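You operate a simulated robot arm through the tools that you are given. There is no shell and no other tool. Be economical: measure what you need, move in short steps, check, and stop when the job is done.

The job below is to be done with a simulated two-armed robot. You get a single attempt, and the scene is never put back.

JOB
Hold the yellow box still and press its forward button once.
Fine: main switch on and speed 5 first; main off once the line stands at stop 3. Where these are worked on the way, their far stop is far enough and under half their travel is too little: main switch.

It is judged by the outcome, as a careful person would: the job done as asked, and still so three seconds after it is handed in. It fails if anything else is knocked over, pushed out of place, dropped, spilled or broken.

ROBOT AND FRAMES
Two 7-joint arms with two-finger parallel grippers on one trunk, on a base that drives. Base frame: it is fixed to the floor where the robot stands at the start and does not move with it; the origin is under the middle of the robot, x ahead of it, y to its left, z up. Readings come in mm, rad, newtons and seconds.
The left shoulder is at the start at [70, 163, 1170], the right one opposite. With the tool pointing down near the work surface each hand reaches from about 380 to 880 mm from the robot's upright axis, wherever it stands, measured 20 degrees to its own side. Places, roughly: aisle stop button [1400, -1000, 1100]; back button [500, 0, 1300]; back button of the yellow box [100, 800, 800]; curtain lever [1200, -1000, 1300]; drip valve [400, 400, 1500]; forward button [500, 0, 1300]; forward button of the yellow box [100, 800, 800]; line start button [500, 0, 1200]; line stop button [500, 0, 1200]; main switch [500, 0, 1000]; speed dial [600, -100, 1000]; suction valve [1000, -700, 1300]; tension knob [500, 300, 1700]; zero button [600, -100, 1300]. Payload 3.43 kg a hand.
The tool frame of a hand sits at the grasp point between the pads (the TCP): z along the fingers, y along the line on which they close. The tips reach 34 mm beyond it. The gripper opens to 128 mm. The fingers are 24 mm wide and 12 mm thick; the gripper's body (48 by 130 mm) begins 96 mm behind the TCP.
Orientation is that of the tool frame in the base frame, as a unit quaternion [x, y, z, w]. With the fingers straight down and closing along the base's y, the tool's x points along the base's -x, its y along +y and its z along -z.

CONTROLS
- The arms move only by the tool send_rows. It takes "left_plan", "right_plan" or both (then of equal length, played together; a hand with none holds still); each is a list of rows, each a list of 3 entries, a list of its own where there are three numbers: the shift along the tool's x, y, z in mm, then the turn, a rotation vector about the tool's x, y, z in rad, then the opening, from 0 (shut) to 1 (fully open). In form: [[[tx, ty, tz], [wx, wy, wz], claw], ...]. A call has 1 to 8 rows; each row is the pose to reach, as a shift and turn from the pose commanded when the call began, along the tool's axes at that moment. Rows are played at 5 a second. More than 50 mm and 0.15 rad between two rows, or a gripper value outside its range, and nothing of the call is played. Where a pose cannot be reached the arm comes as near as it can. A force on the tool above 90 N (or 10 N above the force at the start of the call, whichever is more), or a blocked arm, ends the call early, and 0.2 s more pass. Each finger travels about 153 mm/s and halts on what it meets, pressing with about 34 N; the grip force reading is that of the motor and also rises with nothing between the fingers. The clock runs only during rows and for 0.2 s after the last one: add rows that repeat a pose to give the fingers time. The reply holds the time, the measured pose of the TCP, the force on the tool along the base axes, the opening and the grip force, in the units named above and with some noise, with the torque about the TCP (base axes, N m) and any sound that the robot's microphone picked up, and new pictures: "views" is both (left out), scene, wrist or none (wrist: the cameras of the hands that moved).
- Cameras (640 x 400 px; columns grow to the right, rows downward): "scene" is now at [124.2, 55.3, 1410.5]; the picture's right is [0.60, -0.80, 0.00], its down [-0.36, -0.27, -0.89] and it looks along [0.72, 0.53, -0.45] (base axes); focal length 214 px, centre (320, 200). "left" rides on the left gripper at [76, 11, -160] in its tool frame; the picture's right is [-0.15, 0.99, 0.00], its down [-0.88, -0.13, -0.46] and it looks along [-0.45, -0.07, 0.89] (tool axes); focal length 234 px, centre (320, 200). "right" rides on the right gripper at [76, -11, -160] in its tool frame; the picture's right is [0.15, 0.99, 0.00], its down [-0.88, 0.13, -0.46] and it looks along [-0.45, 0.07, 0.89] (tool axes); focal length 234 px, centre (320, 200). There is no depth. A picture from a camera that has moved, and an enlarged one, comes with that camera's place and axes in the base frame and with its lens.
- move_column(by): slides the trunk up (or, below 0, down) by that many mm; the arms and the scene camera ride with it, the base frame stays. It gives what a move gives, with no picture.
- steer(legs): drives the robot by 1 to 6 legs, each [ahead, left, turn to the left] in mm, mm and rad, along the robot's own axes; the way and the turn of a leg run together, so that a leg with both is an arc; at most 1500 mm and 3.142 rad a leg. The arms and the cameras ride along, it lands a little off, and it stops where it bumps. It gives what a move gives, and a new picture of the scene camera.
- head_to(pan, tilt): turns the head with the scene camera to pan (to the left, within 1.501 rad either way) and tilt (down, from -0.506 to 1.204), counted from straight ahead of the robot. It gives what a move gives, and a new picture of the scene camera.
- enlarge(camera, box): a new picture of the part [left, top, right, bottom] of that camera's present view, enlarged. No time passes.
- finish_job(): hands the job in; it is judged then, once.

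Work in short steps. Places have to be worked out from the pictures, the camera data and where the tool is seen: move nearer, look again, correct. Check each grasp and each placing, and mend what went wrong. You have 120 turns and 260 pictures in all, those below and enlarged ones among them. Open the grippers and draw the arms clear of the work before you hand the job in, unless the task says otherwise; then end with one line.

The tools are called after ">>>" by a JSON object that holds its "method" and its "body". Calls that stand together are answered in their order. send_rows: Moves the arms, as the interface text tells. Its arguments: {"type":"object","properties":{"left_plan":{"type":"array","items":{"type":"array"}},"right_plan":{"type":"array","items":{"type":"array"}},"views":{"type":"string","enum":["both","scene","wrist","none"]}},"required":[]} The other tools are called the same way: move_column (by) slides the trunk up or down; steer (legs) drives the base; head_to (pan, tilt) turns the head that bears the scene camera; enlarge (camera, box) takes an enlarged picture of a part of a camera's view; finish_job () hands the job in.

At the start:

```text
clock: 0.0
left_eef_pos: [269.5, 349.5, 1262.4]
left_tcp_rot: [0.0, 1.0, 0.0, 0.0]
left_wrist_force: [0.5, -1.4, 0.4]
left_wrist_torque: [0.01, 0.02, 0.02]
left_grip_width: 127.9
left_gripper_force: 0.1
right_eef_pos: [356.1, 56.5, 1284.9]
right_tcp_rot: [0.0, 1.0, 0.0, 0.0]
right_wrist_force: [-0.7, 0.6, 0.2]
right_wrist_torque: [0.01, -0.03, -0.01]
right_grip_width: 127.7
right_gripper_force: 0.0
trunk travel left (down, up): [-650.0, 290.0]
robot x, y, heading: [-0.5, 1.4, -0.007]
head pan, tilt: [0.639, 0.469]
```

scene: 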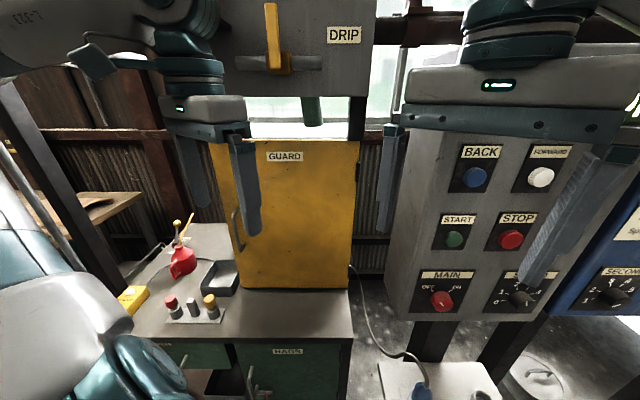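
right: 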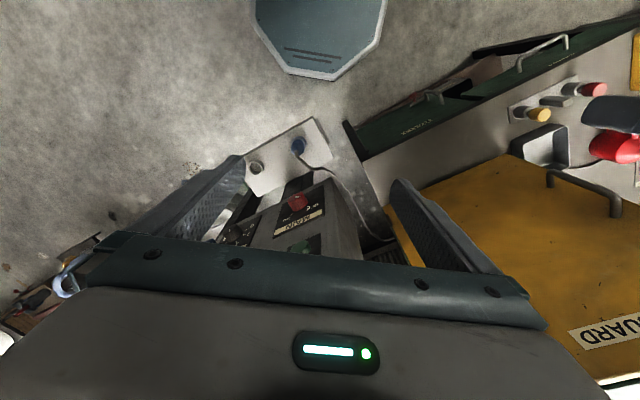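
left: 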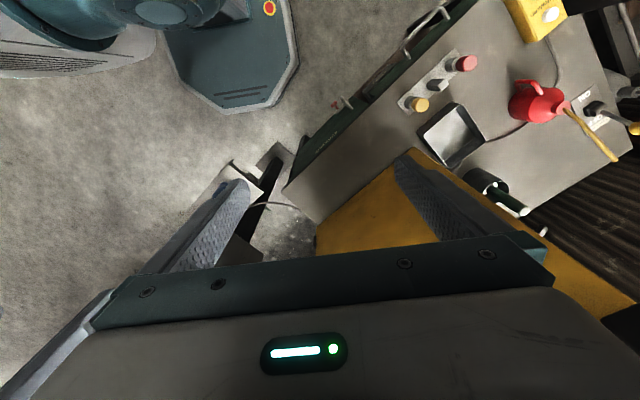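

The panel with main switch and speed dial is ahead; the yellow box sits on the bench to the left. I enlarge the panel and the bench to see details.

>>> {"method": "enlarge", "body": {"camera": "scene", "box": [380, 120, 640, 330]}}

>>> {"method": "enlarge", "body": {"camera": "left", "box": [380, 0, 640, 180]}}

>>> {"method": "head_to", "body": {"pan": -0.2, "tilt": 0.3}}

>>> {"method": "head_to", "body": {"pan": 1.3, "tilt": 0.6}}

```text
1.90 times, centred on (510, 225) of scene
camera zoom: at [124.2, 55.3, 1410.5], right [0.6, -0.8, 0.0], down [-0.36, -0.27, -0.89], along [0.72, 0.53, -0.45], focal length 408 px, centre (-42, 152)
```

zoom: 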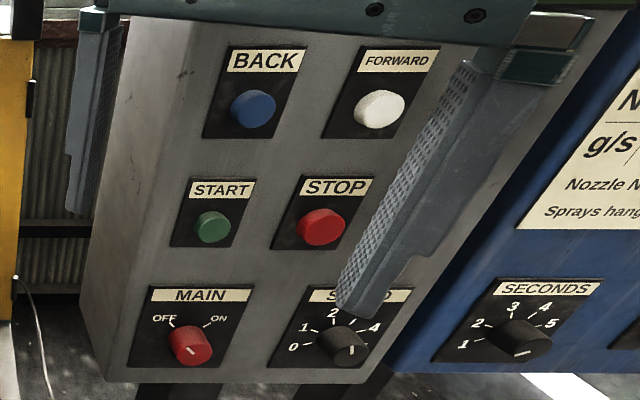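

```text
2.22 times, centred on (510, 90) of left
camera zoom: at [193.6, 360.1, 1422.6], right [0.15, 0.99, 0.0], down [0.88, -0.13, 0.46], along [0.45, -0.07, -0.89], focal length 520 px, centre (-102, 444)
```

zoom: 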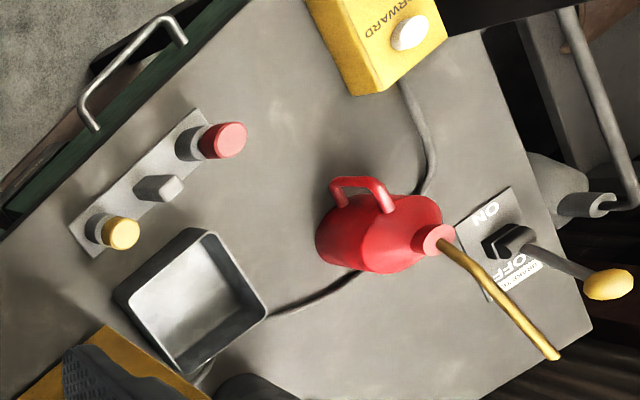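

```text
clock: 1.2
left_eef_pos: [270.4, 349.9, 1263.6]
left_tcp_rot: [0.0, 1.0, 0.0, 0.0]
left_wrist_force: [0.0, 0.4, -0.3]
left_wrist_torque: [-0.01, -0.01, 0.02]
left_grip_width: 127.9
left_gripper_force: 0.1
right_eef_pos: [356.0, 56.2, 1284.5]
right_tcp_rot: [0.0, 1.0, 0.0, 0.0]
right_wrist_force: [-0.7, -0.1, 0.4]
right_wrist_torque: [-0.08, -0.02, -0.01]
right_grip_width: 128.0
right_gripper_force: 0.0
trunk travel left (down, up): [-650.0, 290.0]
robot x, y, heading: [-1.7, -2.3, -0.002]
head pan, tilt: [-0.201, 0.3]
camera scene: at [142.1, -17.8, 1426.2], right [-0.2, -0.98, 0.0], down [-0.29, 0.06, -0.96], along [0.94, -0.19, -0.3], focal length 214 px, centre (320, 200)
```

scene: 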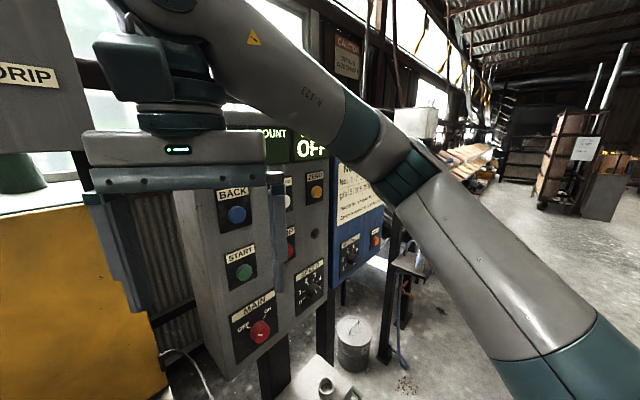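

```text
clock: 2.8
left_eef_pos: [269.9, 348.8, 1262.3]
left_tcp_rot: [0.0, 1.0, -0.001, 0.0]
left_wrist_force: [0.9, 0.1, -0.3]
left_wrist_torque: [-0.02, 0.01, -0.01]
left_grip_width: 128.0
left_gripper_force: 0.0
right_eef_pos: [355.8, 56.6, 1285.4]
right_tcp_rot: [0.0, 1.0, 0.0, 0.0]
right_wrist_force: [0.4, 0.1, -0.4]
right_wrist_torque: [0.01, -0.02, 0.02]
right_grip_width: 128.1
right_gripper_force: 0.1
trunk travel left (down, up): [-650.0, 290.0]
robot x, y, heading: [0.5, 2.8, -0.002]
head pan, tilt: [1.3, 0.6]
camera scene: at [74.3, 85.9, 1398.7], right [0.96, -0.27, 0.0], down [-0.15, -0.54, -0.83], along [0.22, 0.8, -0.56], focal length 214 px, centre (320, 200)
```

scene: 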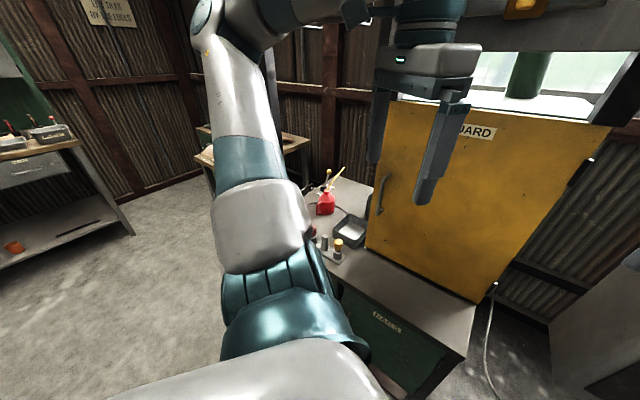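

The panel faces roughly (-0.76,-0.65); MAIN ≈ [507,35,1034], SPEED ≈ [618,-94,1036]. I'd like to back off for arm room, so I look to the right/rear first.

>>> {"method": "head_to", "body": {"pan": -1.45, "tilt": 0.6}}

>>> {"method": "head_to", "body": {"pan": 1.5, "tilt": 0.5}}

```text
clock: 5.2
left_eef_pos: [269.3, 348.8, 1262.2]
left_tcp_rot: [-0.001, 1.0, 0.001, 0.0]
left_wrist_force: [-0.5, -0.3, 0.1]
left_wrist_torque: [0.01, -0.01, 0.02]
left_grip_width: 128.1
left_gripper_force: 0.0
right_eef_pos: [357.3, 56.4, 1284.6]
right_tcp_rot: [0.001, 1.0, 0.0, 0.0]
right_wrist_force: [0.3, 0.3, 0.5]
right_wrist_torque: [0.01, -0.01, -0.03]
right_grip_width: 128.0
right_gripper_force: 0.0
trunk travel left (down, up): [-650.0, 290.0]
robot x, y, heading: [1.2, 2.1, -0.001]
head pan, tilt: [-1.45, 0.6]
camera scene: at [61.3, -87.0, 1398.7], right [-0.99, -0.12, 0.0], down [-0.07, 0.56, -0.83], along [0.1, -0.82, -0.56], focal length 214 px, centre (320, 200)
```

scene: 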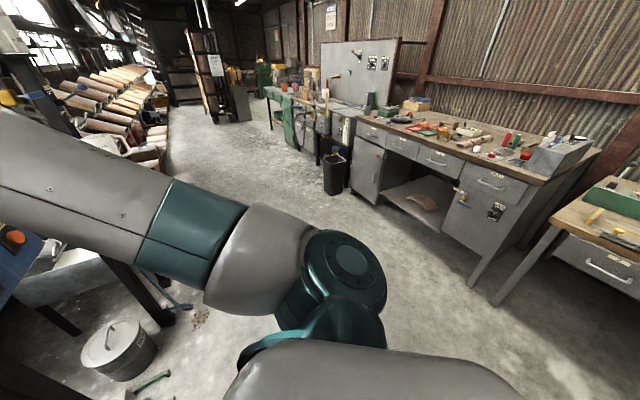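

```text
clock: 7.8
left_eef_pos: [269.1, 350.2, 1263.0]
left_tcp_rot: [0.0, 1.0, 0.0, 0.0]
left_wrist_force: [-0.5, 0.0, 0.5]
left_wrist_torque: [0.01, 0.02, -0.01]
left_grip_width: 127.7
left_gripper_force: 0.0
right_eef_pos: [356.0, 56.1, 1285.1]
right_tcp_rot: [0.0, 1.0, 0.0, -0.001]
right_wrist_force: [0.1, 0.5, 0.7]
right_wrist_torque: [0.01, 0.02, 0.01]
right_grip_width: 128.3
right_gripper_force: 0.0
trunk travel left (down, up): [-650.0, 290.0]
robot x, y, heading: [0.8, 1.9, -0.003]
head pan, tilt: [1.499, 0.499]
camera scene: at [57.2, 91.5, 1407.8], right [1.0, -0.07, 0.0], down [-0.03, -0.48, -0.88], along [0.06, 0.88, -0.48], focal length 214 px, centre (320, 200)
```

scene: 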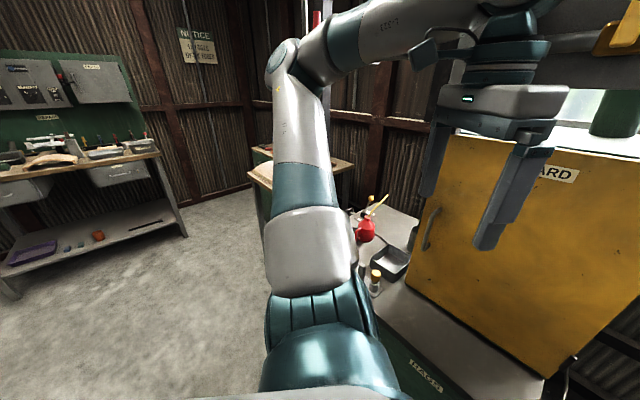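

Floor is clear around. I back up 250 mm and 100 mm right, then view the panel.

>>> {"method": "steer", "body": {"legs": [[-250, 0, 0], [0, -100, 0]]}}

>>> {"method": "head_to", "body": {"pan": 0.15, "tilt": 0.2}}

```text
clock: 10.3
left_eef_pos: [18.5, 250.6, 1262.3]
left_tcp_rot: [-0.002, 1.0, 0.0, 0.0]
left_wrist_force: [-0.2, -0.4, 0.4]
left_wrist_torque: [0.04, -0.03, -0.01]
left_grip_width: 127.9
left_gripper_force: 0.0
right_eef_pos: [106.7, -41.9, 1283.9]
right_tcp_rot: [-0.001, 1.0, 0.0, 0.0]
right_wrist_force: [0.7, -0.1, -0.3]
right_wrist_torque: [0.0, -0.01, 0.02]
right_grip_width: 127.8
right_gripper_force: 0.1
trunk travel left (down, up): [-650.0, 290.0]
robot x, y, heading: [-250.2, -98.2, 0.003]
head pan, tilt: [1.499, 0.499]
camera scene: at [-193.3, -7.8, 1407.8], right [1.0, -0.07, 0.0], down [-0.03, -0.48, -0.88], along [0.06, 0.88, -0.48], focal length 214 px, centre (320, 200)
```

scene: 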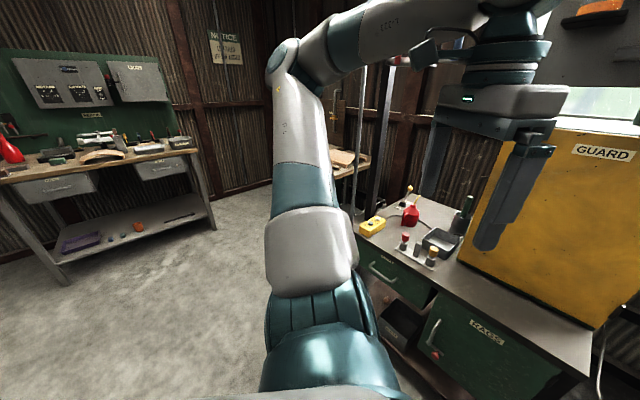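

```text
clock: 11.8
left_eef_pos: [18.7, 249.9, 1262.1]
left_tcp_rot: [-0.001, 1.0, 0.0, -0.001]
left_wrist_force: [0.5, 0.5, 0.1]
left_wrist_torque: [0.01, 0.01, -0.01]
left_grip_width: 128.4
left_gripper_force: 0.1
right_eef_pos: [106.9, -43.9, 1285.0]
right_tcp_rot: [-0.002, 1.0, 0.0, 0.0]
right_wrist_force: [0.5, 1.4, -0.3]
right_wrist_torque: [-0.01, 0.02, 0.0]
right_grip_width: 127.9
right_gripper_force: 0.0
trunk travel left (down, up): [-650.0, 290.0]
robot x, y, heading: [-250.5, -100.0, 0.005]
head pan, tilt: [0.15, 0.201]
camera scene: at [-106.9, -84.5, 1435.5], right [0.15, -0.99, 0.0], down [-0.2, -0.03, -0.98], along [0.97, 0.15, -0.2], focal length 214 px, centre (320, 200)
```

scene: 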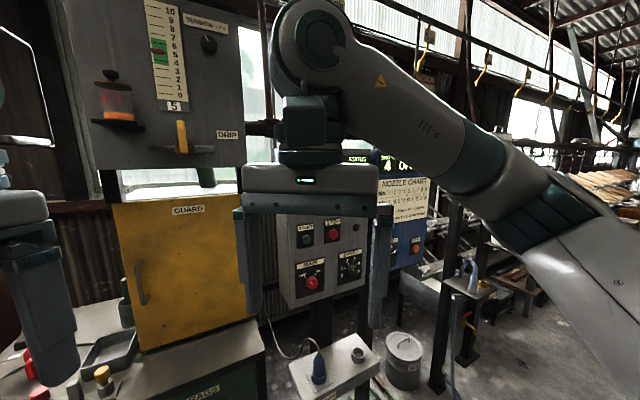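

Now I pitch the right hand forward (fingers toward +x) while lowering it.

>>> {"method": "send_rows", "body": {"right_plan": [[[-10, -15, 20], [0, -0.145, 0], 0.5], [[-20, -30, 40], [0, -0.29, 0], 0.5], [[-30, -45, 60], [0, -0.435, 0], 0.5], [[-40, -60, 80], [0, -0.58, 0], 0.5], [[-50, -75, 100], [0, -0.725, 0], 0.5], [[-60, -90, 120], [0, -0.87, 0], 0.5], [[-70, -105, 140], [0, -1.015, 0], 0.5], [[-80, -120, 160], [0, -1.16, 0], 0.5]], "views": "scene"}}

```text
clock: 13.6
left_eef_pos: [19.5, 251.3, 1262.9]
left_tcp_rot: [-0.002, 1.0, -0.001, 0.0]
left_wrist_force: [-0.2, -0.4, 0.0]
left_wrist_torque: [0.01, 0.03, 0.0]
left_grip_width: 128.1
left_gripper_force: 0.0
right_eef_pos: [232.5, -104.6, 1145.4]
right_tcp_rot: [-0.001, 0.836, 0.0, 0.548]
right_wrist_force: [-0.1, -0.3, -0.3]
right_wrist_torque: [-0.01, 0.04, 0.01]
right_grip_width: 64.1
right_gripper_force: 0.0
right hand out of reach, approached as far as the arm can: row 6, 7, 8
trunk travel left (down, up): [-650.0, 290.0]
robot x, y, heading: [-252.6, -102.4, 0.005]
head pan, tilt: [0.15, 0.201]
camera scene: at [-106.0, -84.1, 1435.4], right [0.15, -0.99, 0.0], down [-0.2, -0.03, -0.98], along [0.97, 0.15, -0.2], focal length 214 px, centre (320, 200)
```

scene: 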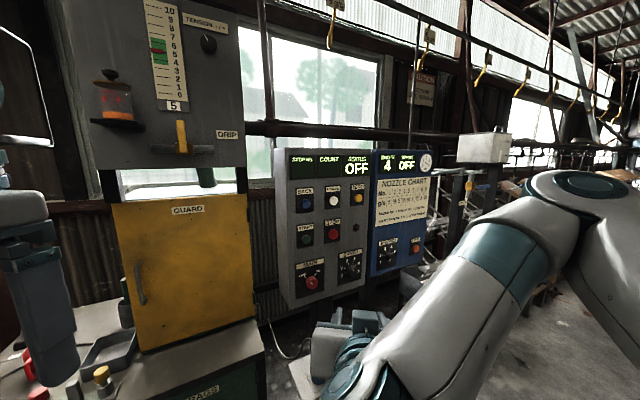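

Display panel is now visible (STEPS?/COUNT/STATUS OFF). I enlarge it and continue pitching forward with some advance.

>>> {"method": "enlarge", "body": {"camera": "scene", "box": [270, 140, 440, 310]}}

>>> {"method": "send_rows", "body": {"right_plan": [[[0, 0, 36], [0, -0.137, 0], 0.5], [[0, 0, 72], [0, -0.274, 0], 0.5], [[0, 0, 110], [0, -0.411, 0], 0.5], [[0, 0, 110], [0, -0.411, 0], 0.5]], "views": "wrist"}}

```text
2.35 times, centred on (355, 225) of scene
camera zoom: at [-106.0, -84.1, 1435.4], right [0.15, -0.99, 0.0], down [-0.2, -0.03, -0.98], along [0.97, 0.15, -0.2], focal length 505 px, centre (238, 141)
```

zoom: 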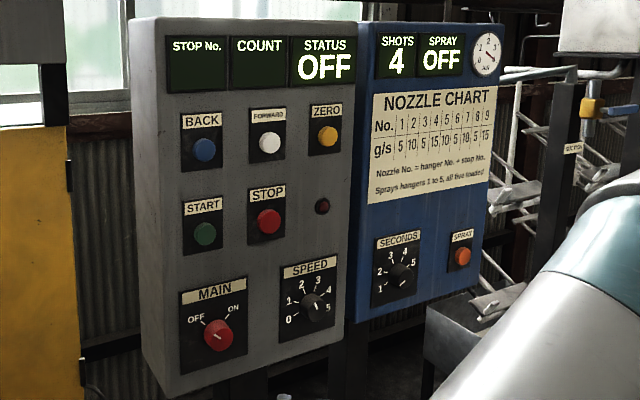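

```text
clock: 14.6
left_eef_pos: [18.7, 249.6, 1262.5]
left_tcp_rot: [-0.002, 1.0, -0.001, 0.0]
left_wrist_force: [-0.1, -0.7, 0.7]
left_wrist_torque: [0.01, -0.02, 0.01]
left_grip_width: 127.9
left_gripper_force: 0.1
right_eef_pos: [333.1, -104.3, 1102.7]
right_tcp_rot: [-0.001, 0.707, 0.001, 0.707]
right_wrist_force: [0.2, -0.2, 0.4]
right_wrist_torque: [-0.02, -0.02, -0.01]
right_grip_width: 64.1
right_gripper_force: 0.0
trunk travel left (down, up): [-650.0, 290.0]
robot x, y, heading: [-245.8, -102.2, 0.004]
head pan, tilt: [0.15, 0.201]
camera right: at [174.6, -115.7, 1026.1], right [0.0, 0.99, -0.15], down [-0.46, 0.13, 0.88], along [0.89, 0.07, 0.45], focal length 234 px, centre (320, 200)
```

right: 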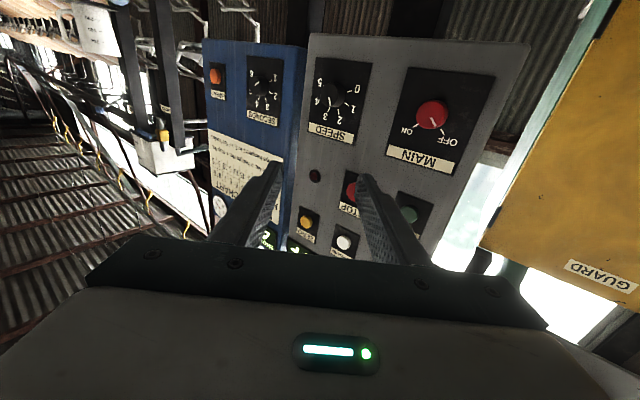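

Both knobs triangulate: MAIN ≈ [507,39,1040], SPEED ≈ [612,-85,1029], facing yaw 0.70. I yaw the hand and go to a pre-grasp 100 mm in front of MAIN.

>>> {"method": "send_rows", "body": {"right_plan": [[[13, 16, 20], [-0.14, 0, 0], 0.5], [[26, 32, 40], [-0.28, 0, 0], 0.5], [[39, 48, 60], [-0.42, 0, 0], 0.5], [[52, 64, 80], [-0.56, 0, 0], 0.5], [[63, 78, 98], [-0.7, 0, 0], 0.5], [[63, 78, 98], [-0.7, 0, 0], 0.5]], "views": "both"}}

```text
clock: 16.2
left_eef_pos: [19.4, 250.5, 1263.0]
left_tcp_rot: [-0.001, 1.0, 0.0, 0.0]
left_wrist_force: [0.4, 0.1, -0.2]
left_wrist_torque: [-0.04, 0.0, -0.03]
left_grip_width: 127.9
left_gripper_force: 0.0
right_eef_pos: [363.6, -4.7, 1091.7]
right_tcp_rot: [-0.109, 0.707, 0.138, 0.685]
right_wrist_force: [0.3, 1.0, 1.1]
right_wrist_torque: [0.0, 0.0, 0.01]
right_grip_width: 63.7
right_gripper_force: 0.1
right hand out of reach, approached as far as the arm can: row 2, 3, 4, 5, 6
trunk travel left (down, up): [-650.0, 290.0]
robot x, y, heading: [-250.3, -96.9, -0.001]
head pan, tilt: [0.15, 0.201]
stopped in row 6 (right hand): the arm was blocked; the commanded pose is now the measured one
camera scene: at [-106.8, -85.0, 1435.5], right [0.15, -0.99, 0.0], down [-0.2, -0.03, -0.98], along [0.97, 0.15, -0.2], focal length 214 px, centre (320, 200)
camera right: at [214.6, -66.2, 1018.2], right [-0.34, 0.93, -0.1], down [-0.44, -0.07, 0.9], along [0.83, 0.35, 0.43], focal length 234 px, centre (320, 200)
```

scene: 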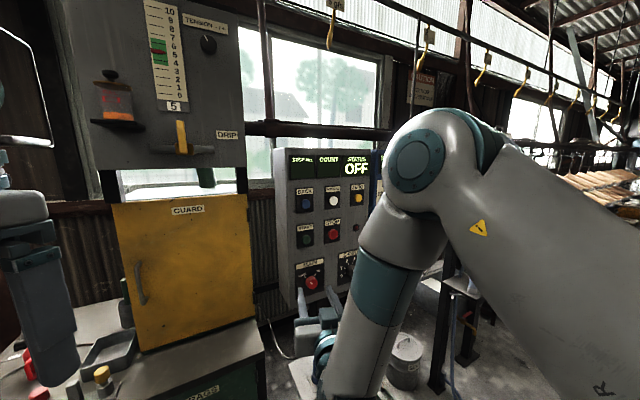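
right: 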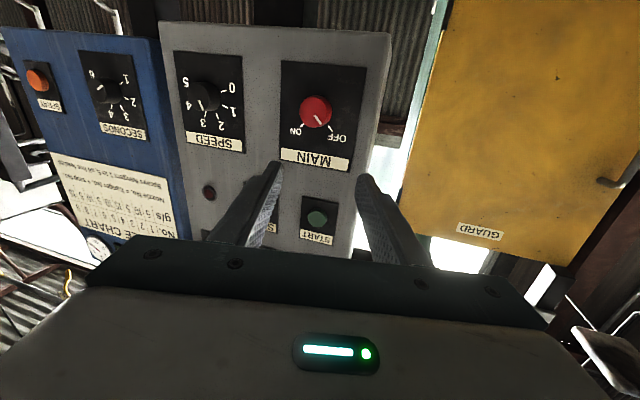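

The yaw hit a joint limit; better to turn the base to face the panel. I first bring the hand back to its neutral forward pose, then drive so that the panel is straight ahead.

>>> {"method": "send_rows", "body": {"right_plan": [[[-4, -27, -21], [0.117, -0.011, -0.014], 0.5], [[-9, -55, -42], [0.235, -0.021, -0.028], 0.5], [[-13, -82, -63], [0.352, -0.032, -0.042], 0.5], [[-13, -82, -63], [0.352, -0.032, -0.042], 0.5]], "views": "none"}}

>>> {"method": "steer", "body": {"legs": [[0, -254, 0], [0, 0, 0.7]]}}

```text
clock: 17.2
left_eef_pos: [18.5, 250.1, 1263.0]
left_tcp_rot: [-0.002, 1.0, 0.0, 0.0]
left_wrist_force: [0.6, 0.0, -1.2]
left_wrist_torque: [-0.02, 0.0, -0.02]
left_grip_width: 127.9
left_gripper_force: 0.0
right_eef_pos: [331.4, -100.8, 1100.8]
right_tcp_rot: [-0.001, 0.707, 0.0, 0.707]
right_wrist_force: [-0.1, -0.4, -0.1]
right_wrist_torque: [-0.01, -0.03, 0.01]
right_grip_width: 63.9
right_gripper_force: 0.1
trunk travel left (down, up): [-650.0, 290.0]
robot x, y, heading: [-248.6, -101.0, 0.0]
head pan, tilt: [0.15, 0.201]
```

```text
clock: 20.9
left_eef_pos: [-267.3, 88.4, 1262.2]
left_tcp_rot: [-0.344, 0.939, 0.0, 0.0]
left_wrist_force: [0.0, 0.4, 0.5]
left_wrist_torque: [-0.01, -0.01, -0.03]
left_grip_width: 127.9
left_gripper_force: 0.1
right_eef_pos: [197.3, 21.1, 1099.8]
right_tcp_rot: [-0.242, 0.664, 0.24, 0.666]
right_wrist_force: [-0.1, 0.2, 0.0]
right_wrist_torque: [-0.02, 0.0, -0.03]
right_grip_width: 64.0
right_gripper_force: 0.0
trunk travel left (down, up): [-650.0, 290.0]
robot x, y, heading: [-250.9, -355.5, 0.696]
head pan, tilt: [0.15, 0.201]
camera scene: at [-149.4, -248.5, 1435.5], right [0.75, -0.66, 0.0], down [-0.13, -0.15, -0.98], along [0.65, 0.74, -0.2], focal length 214 px, centre (320, 200)
```

scene: 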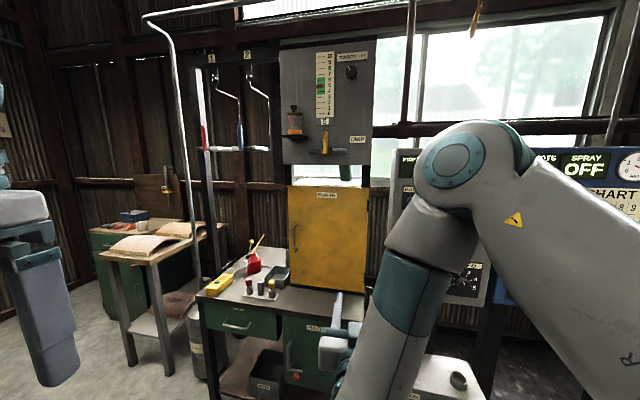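

Now I shift right and ahead so MAIN is about 700 mm ahead of the axis; hand should be ~100 mm from the panel.

>>> {"method": "steer", "body": {"legs": [[0, -107, 0], [110, 0, 0.005]]}}

>>> {"method": "send_rows", "body": {"right_plan": [[[0, 0, 0], [0, 0, 0], 0.5]], "views": "wrist"}}

```text
clock: 22.9
left_eef_pos: [-120.0, 78.3, 1264.2]
left_tcp_rot: [-0.346, 0.938, 0.0, 0.001]
left_wrist_force: [-1.0, 0.3, 0.4]
left_wrist_torque: [0.02, 0.0, 0.0]
left_grip_width: 127.8
left_gripper_force: 0.0
right_eef_pos: [345.2, 14.0, 1102.7]
right_tcp_rot: [-0.246, 0.662, 0.244, 0.664]
right_wrist_force: [0.2, -0.6, 0.7]
right_wrist_torque: [0.0, 0.05, 0.02]
right_grip_width: 64.3
right_gripper_force: 0.0
trunk travel left (down, up): [-650.0, 290.0]
robot x, y, heading: [-99.4, -363.1, 0.708]
head pan, tilt: [0.15, 0.201]
camera scene: at [1.6, -258.8, 1435.6], right [0.76, -0.65, 0.0], down [-0.13, -0.15, -0.98], along [0.64, 0.74, -0.2], focal length 214 px, centre (320, 200)
```

scene: 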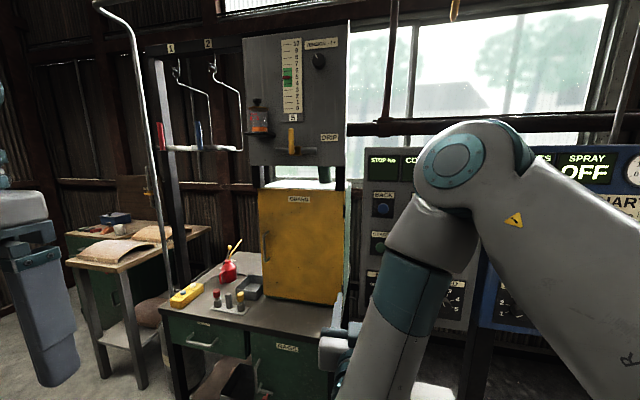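

```text
clock: 23.3
left_eef_pos: [-121.6, 77.1, 1263.6]
left_tcp_rot: [-0.347, 0.938, 0.0, 0.0]
left_wrist_force: [-0.8, -1.1, 0.3]
left_wrist_torque: [0.02, -0.01, -0.03]
left_grip_width: 128.1
left_gripper_force: 0.1
right_eef_pos: [345.3, 13.1, 1102.2]
right_tcp_rot: [-0.246, 0.662, 0.245, 0.664]
right_wrist_force: [0.1, 0.2, -0.9]
right_wrist_torque: [-0.03, 0.01, -0.01]
right_grip_width: 63.9
right_gripper_force: 0.1
trunk travel left (down, up): [-650.0, 290.0]
robot x, y, heading: [-96.9, -362.4, 0.705]
head pan, tilt: [0.15, 0.201]
camera right: at [230.8, -98.9, 1025.3], right [-0.64, 0.75, -0.15], down [-0.43, -0.2, 0.88], along [0.63, 0.63, 0.45], focal length 234 px, centre (320, 200)
```

right: 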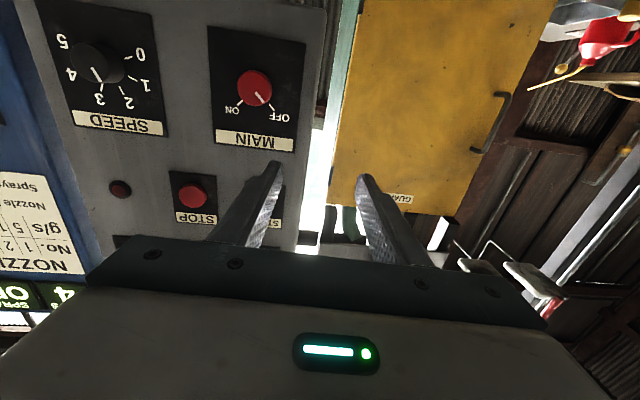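

Clear view: MAIN is at OFF, SPEED pointer at about 3.5. MAIN ≈ [507,40,1043]; I align the right hand before it, pre-rolled −0.6 rad, opening 0.6.

>>> {"method": "send_rows", "body": {"right_plan": [[[15, -21, 0], [0, 0, -0.15], 0.6], [[30, -42, 0], [0, 0, -0.3], 0.6], [[45, -63, 0], [0, 0, -0.45], 0.6], [[59, -84, 20], [0, 0, -0.6], 0.6], [[59, -84, 55], [0, 0, -0.6], 0.6], [[59, -84, 55], [0, 0, -0.6], 0.6]], "views": "both"}}

```text
clock: 24.7
left_eef_pos: [-119.7, 78.0, 1262.3]
left_tcp_rot: [-0.346, 0.938, 0.0, 0.001]
left_wrist_force: [0.4, -0.7, -0.3]
left_wrist_torque: [0.0, 0.05, 0.03]
left_grip_width: 128.2
left_gripper_force: 0.1
right_eef_pos: [429.6, -5.6, 1050.1]
right_tcp_rot: [-0.429, 0.563, 0.034, 0.705]
right_wrist_force: [-0.5, -0.3, 0.2]
right_wrist_torque: [-0.03, 0.02, 0.01]
right_grip_width: 76.7
right_gripper_force: 0.1
right hand out of reach, approached as far as the arm can: row 4, 5, 6
trunk travel left (down, up): [-650.0, 290.0]
robot x, y, heading: [-100.4, -359.2, 0.704]
head pan, tilt: [0.15, 0.201]
camera scene: at [2.4, -258.8, 1435.5], right [0.76, -0.65, 0.0], down [-0.13, -0.15, -0.98], along [0.64, 0.74, -0.2], focal length 214 px, centre (320, 200)
camera right: at [341.3, -148.7, 995.1], right [-0.47, 0.56, -0.68], down [-0.74, 0.17, 0.65], along [0.48, 0.81, 0.33], focal length 234 px, centre (320, 200)
```

scene: 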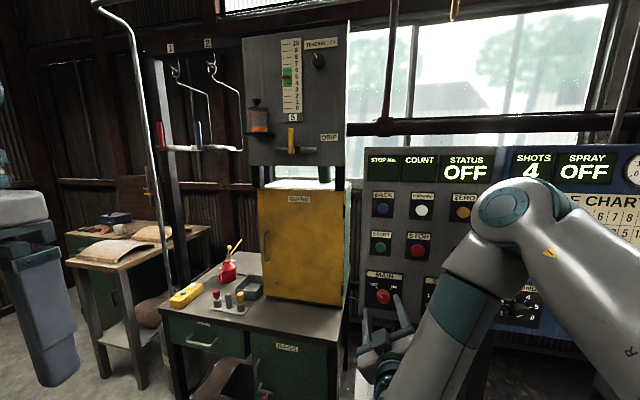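
right: 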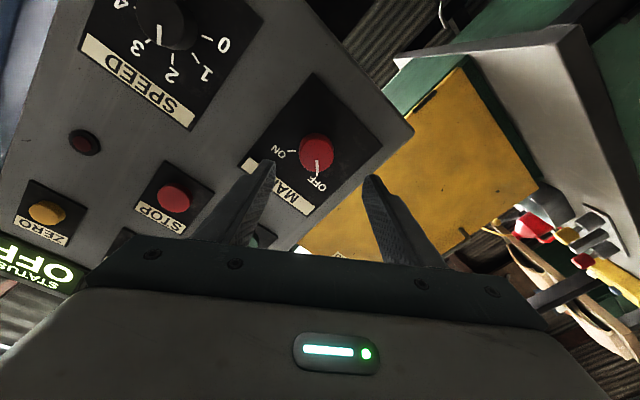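

Position fell ~15 mm short at this roll (limit). I unroll to zero while correcting position, and check the reach.

>>> {"method": "send_rows", "body": {"right_plan": [[[4, -2, 1], [0, 0, 0.15], 0.6], [[8, -4, 2], [0, 0, 0.3], 0.6], [[11, -6, 3], [0, 0, 0.45], 0.6], [[14, -8, 3], [0, 0, 0.6], 0.6], [[14, -8, 3], [0, 0, 0.6], 0.6]], "views": "wrist"}}

```text
clock: 25.9
left_eef_pos: [-120.7, 78.2, 1261.9]
left_tcp_rot: [-0.345, 0.939, -0.001, -0.001]
left_wrist_force: [0.3, -0.5, 0.5]
left_wrist_torque: [-0.01, -0.04, 0.01]
left_grip_width: 127.9
left_gripper_force: 0.0
right_eef_pos: [427.7, -7.3, 1050.6]
right_tcp_rot: [-0.243, 0.665, 0.242, 0.663]
right_wrist_force: [0.1, -0.2, -1.2]
right_wrist_torque: [0.0, 0.02, 0.02]
right_grip_width: 76.9
right_gripper_force: 0.0
right hand out of reach, approached as far as the arm can: row 1, 2, 3, 4, 5
trunk travel left (down, up): [-650.0, 290.0]
robot x, y, heading: [-98.1, -362.4, 0.707]
head pan, tilt: [0.15, 0.201]
camera right: at [312.4, -119.9, 975.0], right [-0.64, 0.76, -0.15], down [-0.43, -0.19, 0.88], along [0.64, 0.62, 0.45], focal length 234 px, centre (320, 200)
```

right: 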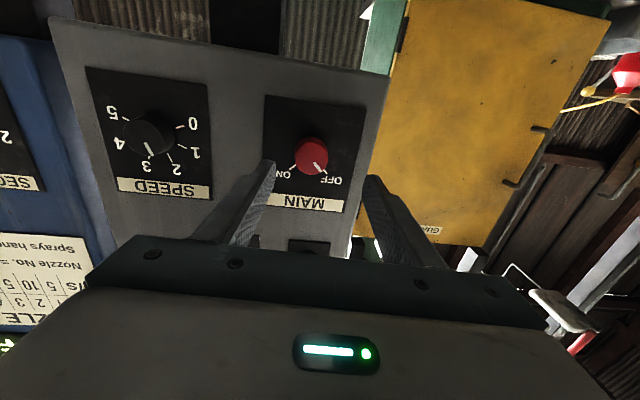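

Reach is limited because the arm is too bent; I back the base 130 mm and shift 60 mm left, then extend the hand again.

>>> {"method": "steer", "body": {"legs": [[-130, 0, 0], [0, 60, 0]]}}

>>> {"method": "send_rows", "body": {"right_plan": [[[2, -21, 35], [0, 0, 0], 0.6], [[4, -42, 70], [0, 0, 0], 0.6], [[7, -74, 100], [0, 0, 0], 0.6], [[7, -74, 133], [0, 0, 0], 0.6], [[7, -74, 133], [0, 0, 0], 0.6]], "views": "wrist"}}

```text
clock: 27.8
left_eef_pos: [-253.8, 37.4, 1263.2]
left_tcp_rot: [-0.346, 0.938, 0.001, 0.0]
left_wrist_force: [-0.7, 0.1, 0.1]
left_wrist_torque: [0.03, 0.03, -0.01]
left_grip_width: 128.0
left_gripper_force: 0.0
right_eef_pos: [292.8, -48.6, 1050.2]
right_tcp_rot: [-0.242, 0.666, 0.24, 0.664]
right_wrist_force: [-0.2, 0.2, 0.1]
right_wrist_torque: [0.04, 0.02, -0.02]
right_grip_width: 76.7
right_gripper_force: 0.1
trunk travel left (down, up): [-650.0, 290.0]
robot x, y, heading: [-235.4, -402.5, 0.71]
head pan, tilt: [0.15, 0.201]
camera scene: at [-132.7, -298.7, 1435.5], right [0.76, -0.66, 0.0], down [-0.13, -0.15, -0.98], along [0.64, 0.74, -0.2], focal length 214 px, centre (320, 200)
```

scene: 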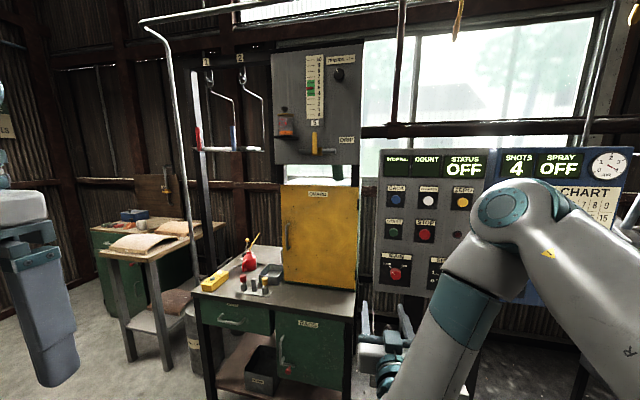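

```text
clock: 29.0
left_eef_pos: [-256.3, 40.0, 1262.2]
left_tcp_rot: [-0.346, 0.938, 0.0, 0.0]
left_wrist_force: [0.0, 0.1, 0.2]
left_wrist_torque: [-0.01, -0.02, 0.0]
left_grip_width: 128.1
left_gripper_force: 0.0
right_eef_pos: [396.3, 20.5, 1080.8]
right_tcp_rot: [-0.231, 0.681, 0.22, 0.659]
right_wrist_force: [0.0, 0.0, -0.1]
right_wrist_torque: [-0.01, -0.01, 0.01]
right_grip_width: 76.9
right_gripper_force: 0.1
right hand out of reach, approached as far as the arm can: row 1, 2, 3, 4, 5
trunk travel left (down, up): [-650.0, 290.0]
robot x, y, heading: [-236.5, -399.9, 0.707]
head pan, tilt: [0.15, 0.201]
camera right: at [274.0, -86.7, 1010.8], right [-0.6, 0.78, -0.15], down [-0.42, -0.15, 0.89], along [0.68, 0.6, 0.42], focal length 234 px, centre (320, 200)
```

right: 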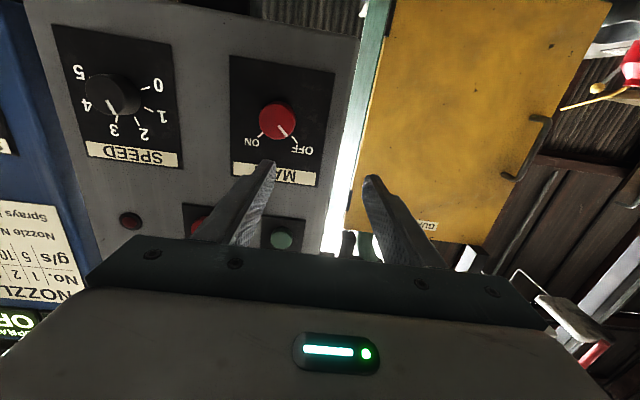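

The limit grows as I go low relative to the shoulder, so I lower the trunk 170 mm and re-aim.

>>> {"method": "move_column", "body": {"by": -170}}

```text
clock: 30.9
left_eef_pos: [-255.9, 39.7, 1093.0]
left_tcp_rot: [-0.346, 0.938, 0.0, 0.0]
left_wrist_force: [-0.8, -0.2, -0.1]
left_wrist_torque: [-0.02, 0.01, 0.03]
left_grip_width: 127.9
left_gripper_force: 0.1
right_eef_pos: [397.2, 18.8, 912.0]
right_tcp_rot: [-0.23, 0.681, 0.22, 0.659]
right_wrist_force: [1.0, 0.1, 0.0]
right_wrist_torque: [0.01, 0.02, 0.0]
right_grip_width: 76.7
right_gripper_force: 0.0
trunk travel left (down, up): [-480.0, 460.0]
robot x, y, heading: [-231.7, -398.8, 0.702]
head pan, tilt: [0.15, 0.201]
```

I raise the hand to the MAIN height and align, 85 mm back.

>>> {"method": "send_rows", "body": {"right_plan": [[[-44, -18, 0], [-0.02, -0.01, 0], 0.6], [[-88, -36, 0], [-0.04, -0.02, 0], 0.6], [[-131, -55, 8], [-0.056, -0.034, 0], 0.6], [[-131, -55, 8], [-0.056, -0.034, 0], 0.6]], "views": "wrist"}}

```text
clock: 31.9
left_eef_pos: [-255.0, 41.0, 1092.4]
left_tcp_rot: [-0.346, 0.938, 0.001, 0.0]
left_wrist_force: [0.8, 0.0, 0.9]
left_wrist_torque: [-0.01, -0.04, 0.04]
left_grip_width: 127.9
left_gripper_force: 0.0
right_eef_pos: [431.8, -10.3, 1048.9]
right_tcp_rot: [-0.243, 0.667, 0.239, 0.663]
right_wrist_force: [0.9, 0.2, -0.5]
right_wrist_torque: [0.01, 0.01, -0.03]
right_grip_width: 76.8
right_gripper_force: 0.0
right hand out of reach, approached as far as the arm can: row 2, 3, 4
trunk travel left (down, up): [-480.0, 460.0]
robot x, y, heading: [-237.0, -402.9, 0.707]
head pan, tilt: [0.15, 0.201]
camera right: at [316.7, -122.4, 974.8], right [-0.64, 0.76, -0.15], down [-0.43, -0.19, 0.88], along [0.64, 0.63, 0.44], focal length 234 px, centre (320, 200)
```

right: 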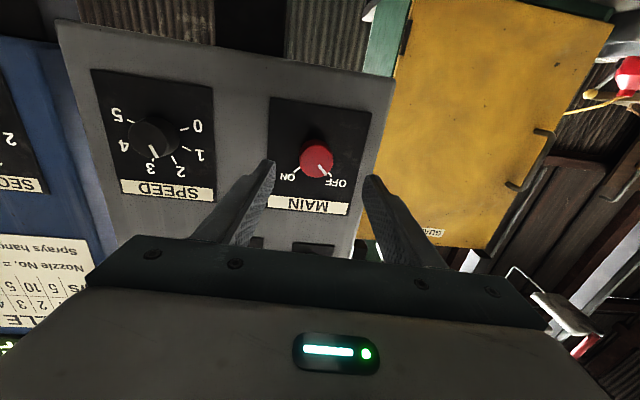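

Nearly aligned (knob at pixel 316,160). I test by small lateral and forward movement.

>>> {"method": "send_rows", "body": {"right_plan": [[[3, -5, 10], [0, 0, 0], 0.6], [[6, -10, 20], [0, 0, 0], 0.6], [[6, -10, 20], [0, 0, 0], 0.6]], "views": "wrist"}}

```text
clock: 32.7
left_eef_pos: [-255.6, 39.0, 1092.4]
left_tcp_rot: [-0.346, 0.938, 0.0, 0.0]
left_wrist_force: [0.3, 0.0, -0.3]
left_wrist_torque: [-0.02, 0.0, -0.02]
left_grip_width: 128.3
left_gripper_force: 0.1
right_eef_pos: [448.0, -0.3, 1053.8]
right_tcp_rot: [-0.243, 0.667, 0.239, 0.663]
right_wrist_force: [-1.2, 0.2, 0.2]
right_wrist_torque: [0.0, 0.02, 0.0]
right_grip_width: 76.7
right_gripper_force: 0.1
right hand out of reach, approached as far as the arm can: row 1, 2, 3
trunk travel left (down, up): [-480.0, 460.0]
robot x, y, heading: [-231.2, -404.3, 0.706]
head pan, tilt: [0.15, 0.201]
camera right: at [331.9, -111.3, 978.7], right [-0.63, 0.76, -0.15], down [-0.43, -0.18, 0.88], along [0.64, 0.62, 0.44], focal length 234 px, centre (320, 200)
```

right: 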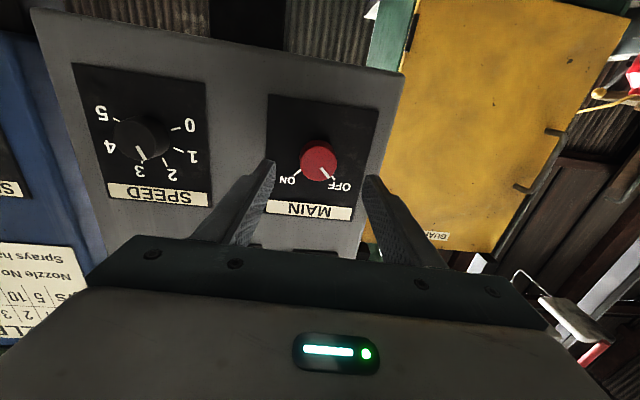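

Seems going right in the robot's frame is what's limited; so I shift the base right by 140 mm (backing 40 first) and reach leftward instead.

>>> {"method": "steer", "body": {"legs": [[-40, 0, 0], [0, -140, 0]]}}

>>> {"method": "send_rows", "body": {"right_plan": [[[3, 45, 0], [0, 0, 0], 0.6], [[6, 90, 0], [0, 0, 0], 0.6], [[8, 128, 10], [0, 0, 0], 0.6], [[8, 128, 20], [0, 0, 0], 0.6]], "views": "wrist"}}

```text
clock: 34.5
left_eef_pos: [-194.3, -95.8, 1092.3]
left_tcp_rot: [-0.346, 0.938, 0.0, 0.0]
left_wrist_force: [0.5, -1.2, -1.5]
left_wrist_torque: [-0.04, 0.09, 0.0]
left_grip_width: 128.2
left_gripper_force: 0.2
right_eef_pos: [510.6, -133.6, 1052.7]
right_tcp_rot: [-0.242, 0.668, 0.239, 0.662]
right_wrist_force: [-0.1, -0.6, -0.3]
right_wrist_torque: [-0.03, -0.02, 0.05]
right_grip_width: 76.8
right_gripper_force: 0.1
trunk travel left (down, up): [-480.0, 460.0]
robot x, y, heading: [-173.2, -537.9, 0.712]
head pan, tilt: [0.15, 0.201]
camera scene: at [-71.2, -432.4, 1265.5], right [0.76, -0.65, 0.0], down [-0.13, -0.15, -0.98], along [0.64, 0.74, -0.2], focal length 214 px, centre (320, 200)
```

scene: 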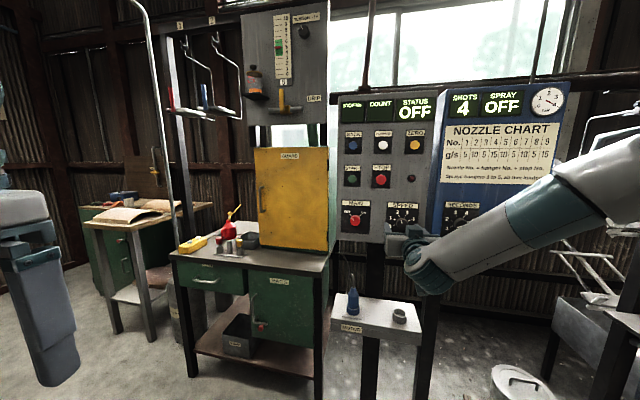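

```text
clock: 35.5
left_eef_pos: [-193.1, -97.3, 1093.4]
left_tcp_rot: [-0.347, 0.938, -0.001, 0.0]
left_wrist_force: [0.2, -0.1, -0.4]
left_wrist_torque: [0.05, 0.02, 0.03]
left_grip_width: 127.8
left_gripper_force: 0.0
right_eef_pos: [442.8, -23.2, 1044.4]
right_tcp_rot: [-0.242, 0.667, 0.239, 0.662]
right_wrist_force: [0.4, 0.0, -0.2]
right_wrist_torque: [0.0, -0.02, -0.01]
right_grip_width: 77.0
right_gripper_force: 0.1
trunk travel left (down, up): [-480.0, 460.0]
robot x, y, heading: [-173.3, -533.8, 0.706]
head pan, tilt: [0.15, 0.201]
camera right: at [326.4, -133.8, 971.1], right [-0.63, 0.76, -0.15], down [-0.43, -0.19, 0.88], along [0.64, 0.62, 0.44], focal length 234 px, centre (320, 200)
```

right: 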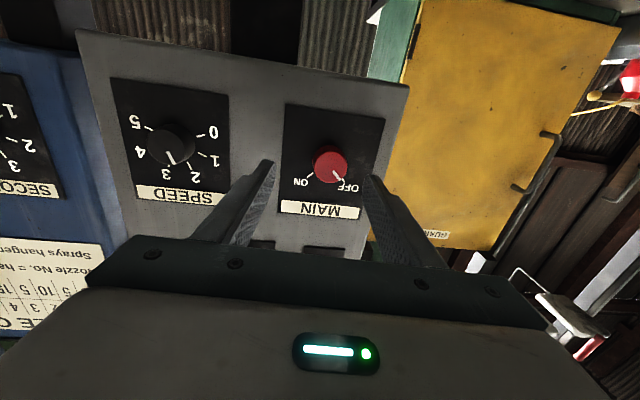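

Tracking is exact now. Knob sits ~11 mm left and 3 mm up of my axis; I correct, pre-roll −0.6 and advance 45 mm.

>>> {"method": "send_rows", "body": {"right_plan": [[[-3, 11, 10], [0, 0, -0.15], 0.6], [[-3, 11, 20], [0, 0, -0.3], 0.6], [[-3, 11, 30], [0, 0, -0.45], 0.6], [[-3, 11, 45], [0, 0, -0.6], 0.6], [[-3, 11, 45], [0, 0, -0.6], 0.6]], "views": "both"}}

```text
clock: 36.7
left_eef_pos: [-193.9, -94.7, 1092.5]
left_tcp_rot: [-0.346, 0.938, 0.0, 0.001]
left_wrist_force: [-0.1, 1.6, 0.0]
left_wrist_torque: [0.01, 0.02, -0.01]
left_grip_width: 128.0
left_gripper_force: 0.1
right_eef_pos: [471.1, 14.1, 1047.0]
right_tcp_rot: [-0.43, 0.565, 0.033, 0.703]
right_wrist_force: [0.3, 0.2, 0.6]
right_wrist_torque: [0.04, 0.0, -0.03]
right_grip_width: 76.8
right_gripper_force: 0.1
trunk travel left (down, up): [-480.0, 460.0]
robot x, y, heading: [-169.5, -538.0, 0.709]
head pan, tilt: [0.15, 0.201]
camera scene: at [-71.8, -432.0, 1265.5], right [0.76, -0.65, 0.0], down [-0.13, -0.15, -0.98], along [0.64, 0.74, -0.2], focal length 214 px, centre (320, 200)
camera right: at [380.2, -127.7, 992.3], right [-0.47, 0.56, -0.68], down [-0.74, 0.18, 0.65], along [0.49, 0.81, 0.33], focal length 234 px, centre (320, 200)
```

scene: 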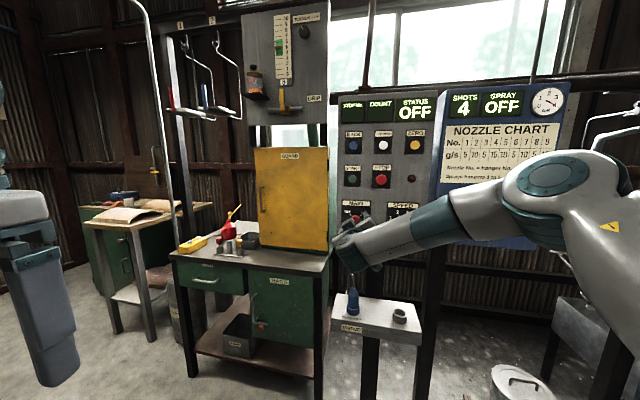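
right: 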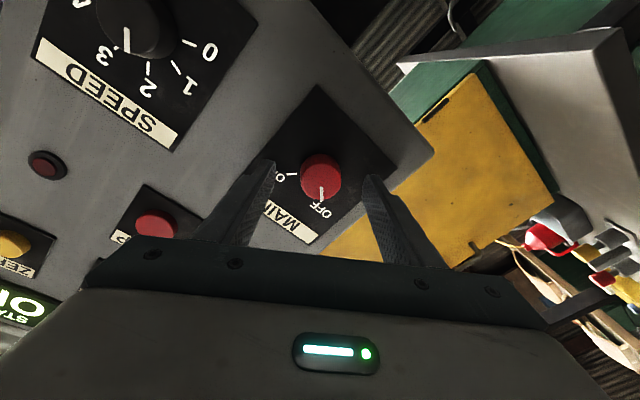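

Well aligned. I advance 28 mm so tips straddle the knob, then close.

>>> {"method": "send_rows", "body": {"right_plan": [[[0, 0, 14], [0, 0, 0], 0.6], [[0, 0, 28], [0, 0, 0], 0.6], [[0, 0, 28], [0, 0, 0], 0.6]], "views": "wrist"}}

```text
clock: 37.2
left_eef_pos: [-200.6, -103.1, 1093.0]
left_tcp_rot: [-0.345, 0.939, 0.001, 0.004]
left_wrist_force: [-0.3, 0.5, 0.4]
left_wrist_torque: [0.0, 0.02, 0.0]
left_grip_width: 128.0
left_gripper_force: 0.0
right_eef_pos: [471.3, 18.4, 1047.2]
right_tcp_rot: [-0.432, 0.566, 0.033, 0.702]
right_wrist_force: [-39.0, -39.6, 3.3]
right_wrist_torque: [0.74, -0.86, -2.81]
right_grip_width: 80.4
right_gripper_force: 2.8
trunk travel left (down, up): [-480.0, 460.0]
robot x, y, heading: [-175.4, -538.5, 0.706]
head pan, tilt: [0.15, 0.201]
stopped in row 2 (right hand): the force on the tool passed its limit at 109 N (the readings are from after the stop); the commanded pose is now the measured one
camera right: at [382.0, -124.6, 992.5], right [-0.48, 0.55, -0.68], down [-0.73, 0.18, 0.66], along [0.49, 0.81, 0.32], focal length 234 px, centre (320, 200)
```

right: 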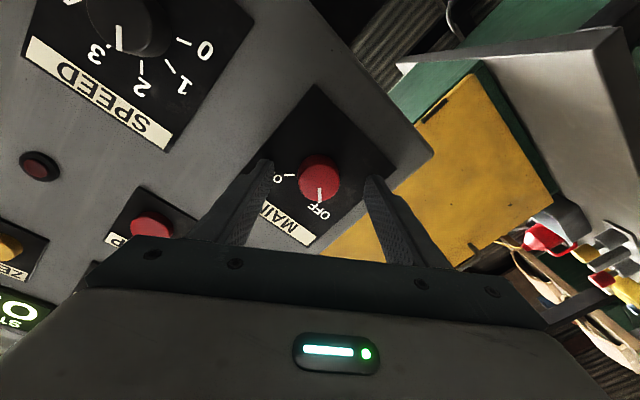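

The tips touch the panel face already, so the knob is between the fingers. I back off 5 mm and close.

>>> {"method": "send_rows", "body": {"right_plan": [[[0, 0, -5], [0, 0, 0], 0.6], [[0, 0, -5], [0, 0, 0], 0.4], [[0, 0, -5], [0, 0, 0], 0.2], [[0, 0, -5], [0, 0, 0], 0.2]], "views": "wrist"}}

```text
clock: 38.2
left_eef_pos: [-196.0, -101.7, 1093.8]
left_tcp_rot: [-0.346, 0.938, 0.001, 0.003]
left_wrist_force: [-0.3, 0.3, 0.6]
left_wrist_torque: [-0.02, -0.02, 0.0]
left_grip_width: 127.8
left_gripper_force: 0.1
right_eef_pos: [474.0, 16.5, 1044.2]
right_tcp_rot: [-0.431, 0.568, 0.033, 0.701]
right_wrist_force: [-14.3, -31.2, 13.1]
right_wrist_torque: [0.52, -0.64, -1.35]
right_grip_width: 36.6
right_gripper_force: 9.4
trunk travel left (down, up): [-480.0, 460.0]
robot x, y, heading: [-171.4, -541.1, 0.71]
head pan, tilt: [0.15, 0.201]
camera right: at [384.2, -126.0, 990.5], right [-0.48, 0.56, -0.68], down [-0.73, 0.18, 0.66], along [0.49, 0.81, 0.32], focal length 234 px, centre (320, 200)
```

right: 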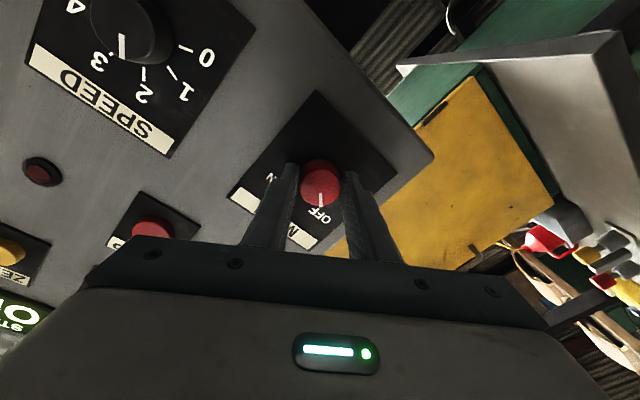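

Gripped at 36.6 mm. Back 4 mm while keeping grip, then turn clockwise.

>>> {"method": "send_rows", "body": {"right_plan": [[[0, 0, -4], [0, 0, 0], 0.15], [[0, 0, -4], [0, 0, 0.14], 0.15], [[0, 0, -4], [0, 0, 0.28], 0.15], [[0, 0, -4], [0, 0, 0.42], 0.15], [[0, 0, -4], [0, 0, 0.56], 0.15], [[0, 0, -4], [0, 0, 0.7], 0.15], [[0, 0, -4], [0, 0, 0.84], 0.15], [[0, 0, -4], [0, 0, 0.98], 0.15]], "views": "both"}}

```text
clock: 40.0
left_eef_pos: [-195.4, -99.1, 1094.5]
left_tcp_rot: [-0.346, 0.938, 0.0, 0.001]
left_wrist_force: [-0.2, -0.4, 0.4]
left_wrist_torque: [-0.01, 0.03, 0.0]
left_grip_width: 128.1
left_gripper_force: 0.0
right_eef_pos: [472.5, 18.0, 1040.9]
right_tcp_rot: [-0.112, 0.704, 0.36, 0.601]
right_wrist_force: [14.4, -0.3, 26.7]
right_wrist_torque: [0.68, -0.85, -0.9]
right_grip_width: 35.0
right_gripper_force: 44.8
trunk travel left (down, up): [-480.0, 460.0]
robot x, y, heading: [-171.5, -533.7, 0.704]
head pan, tilt: [0.15, 0.201]
camera scene: at [-73.6, -436.0, 1265.9], right [0.76, -0.65, 0.0], down [-0.13, -0.15, -0.98], along [0.64, 0.74, -0.2], focal length 214 px, centre (320, 200)
camera right: at [337.8, -72.1, 970.1], right [-0.62, 0.75, 0.23], down [-0.21, -0.44, 0.87], along [0.76, 0.5, 0.43], focal length 234 px, centre (320, 200)
```

scene: 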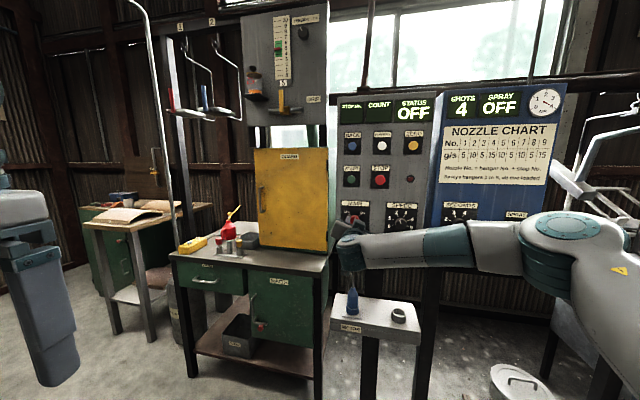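
right: 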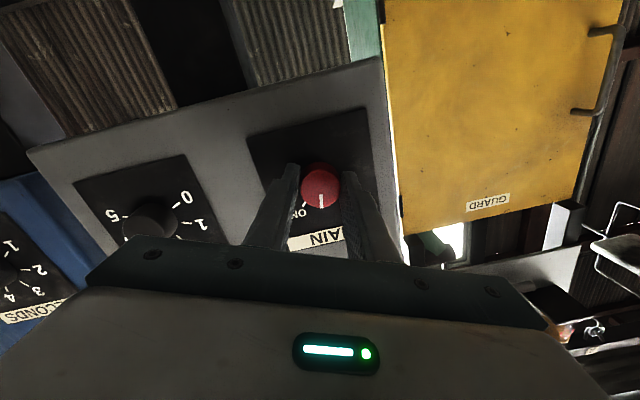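

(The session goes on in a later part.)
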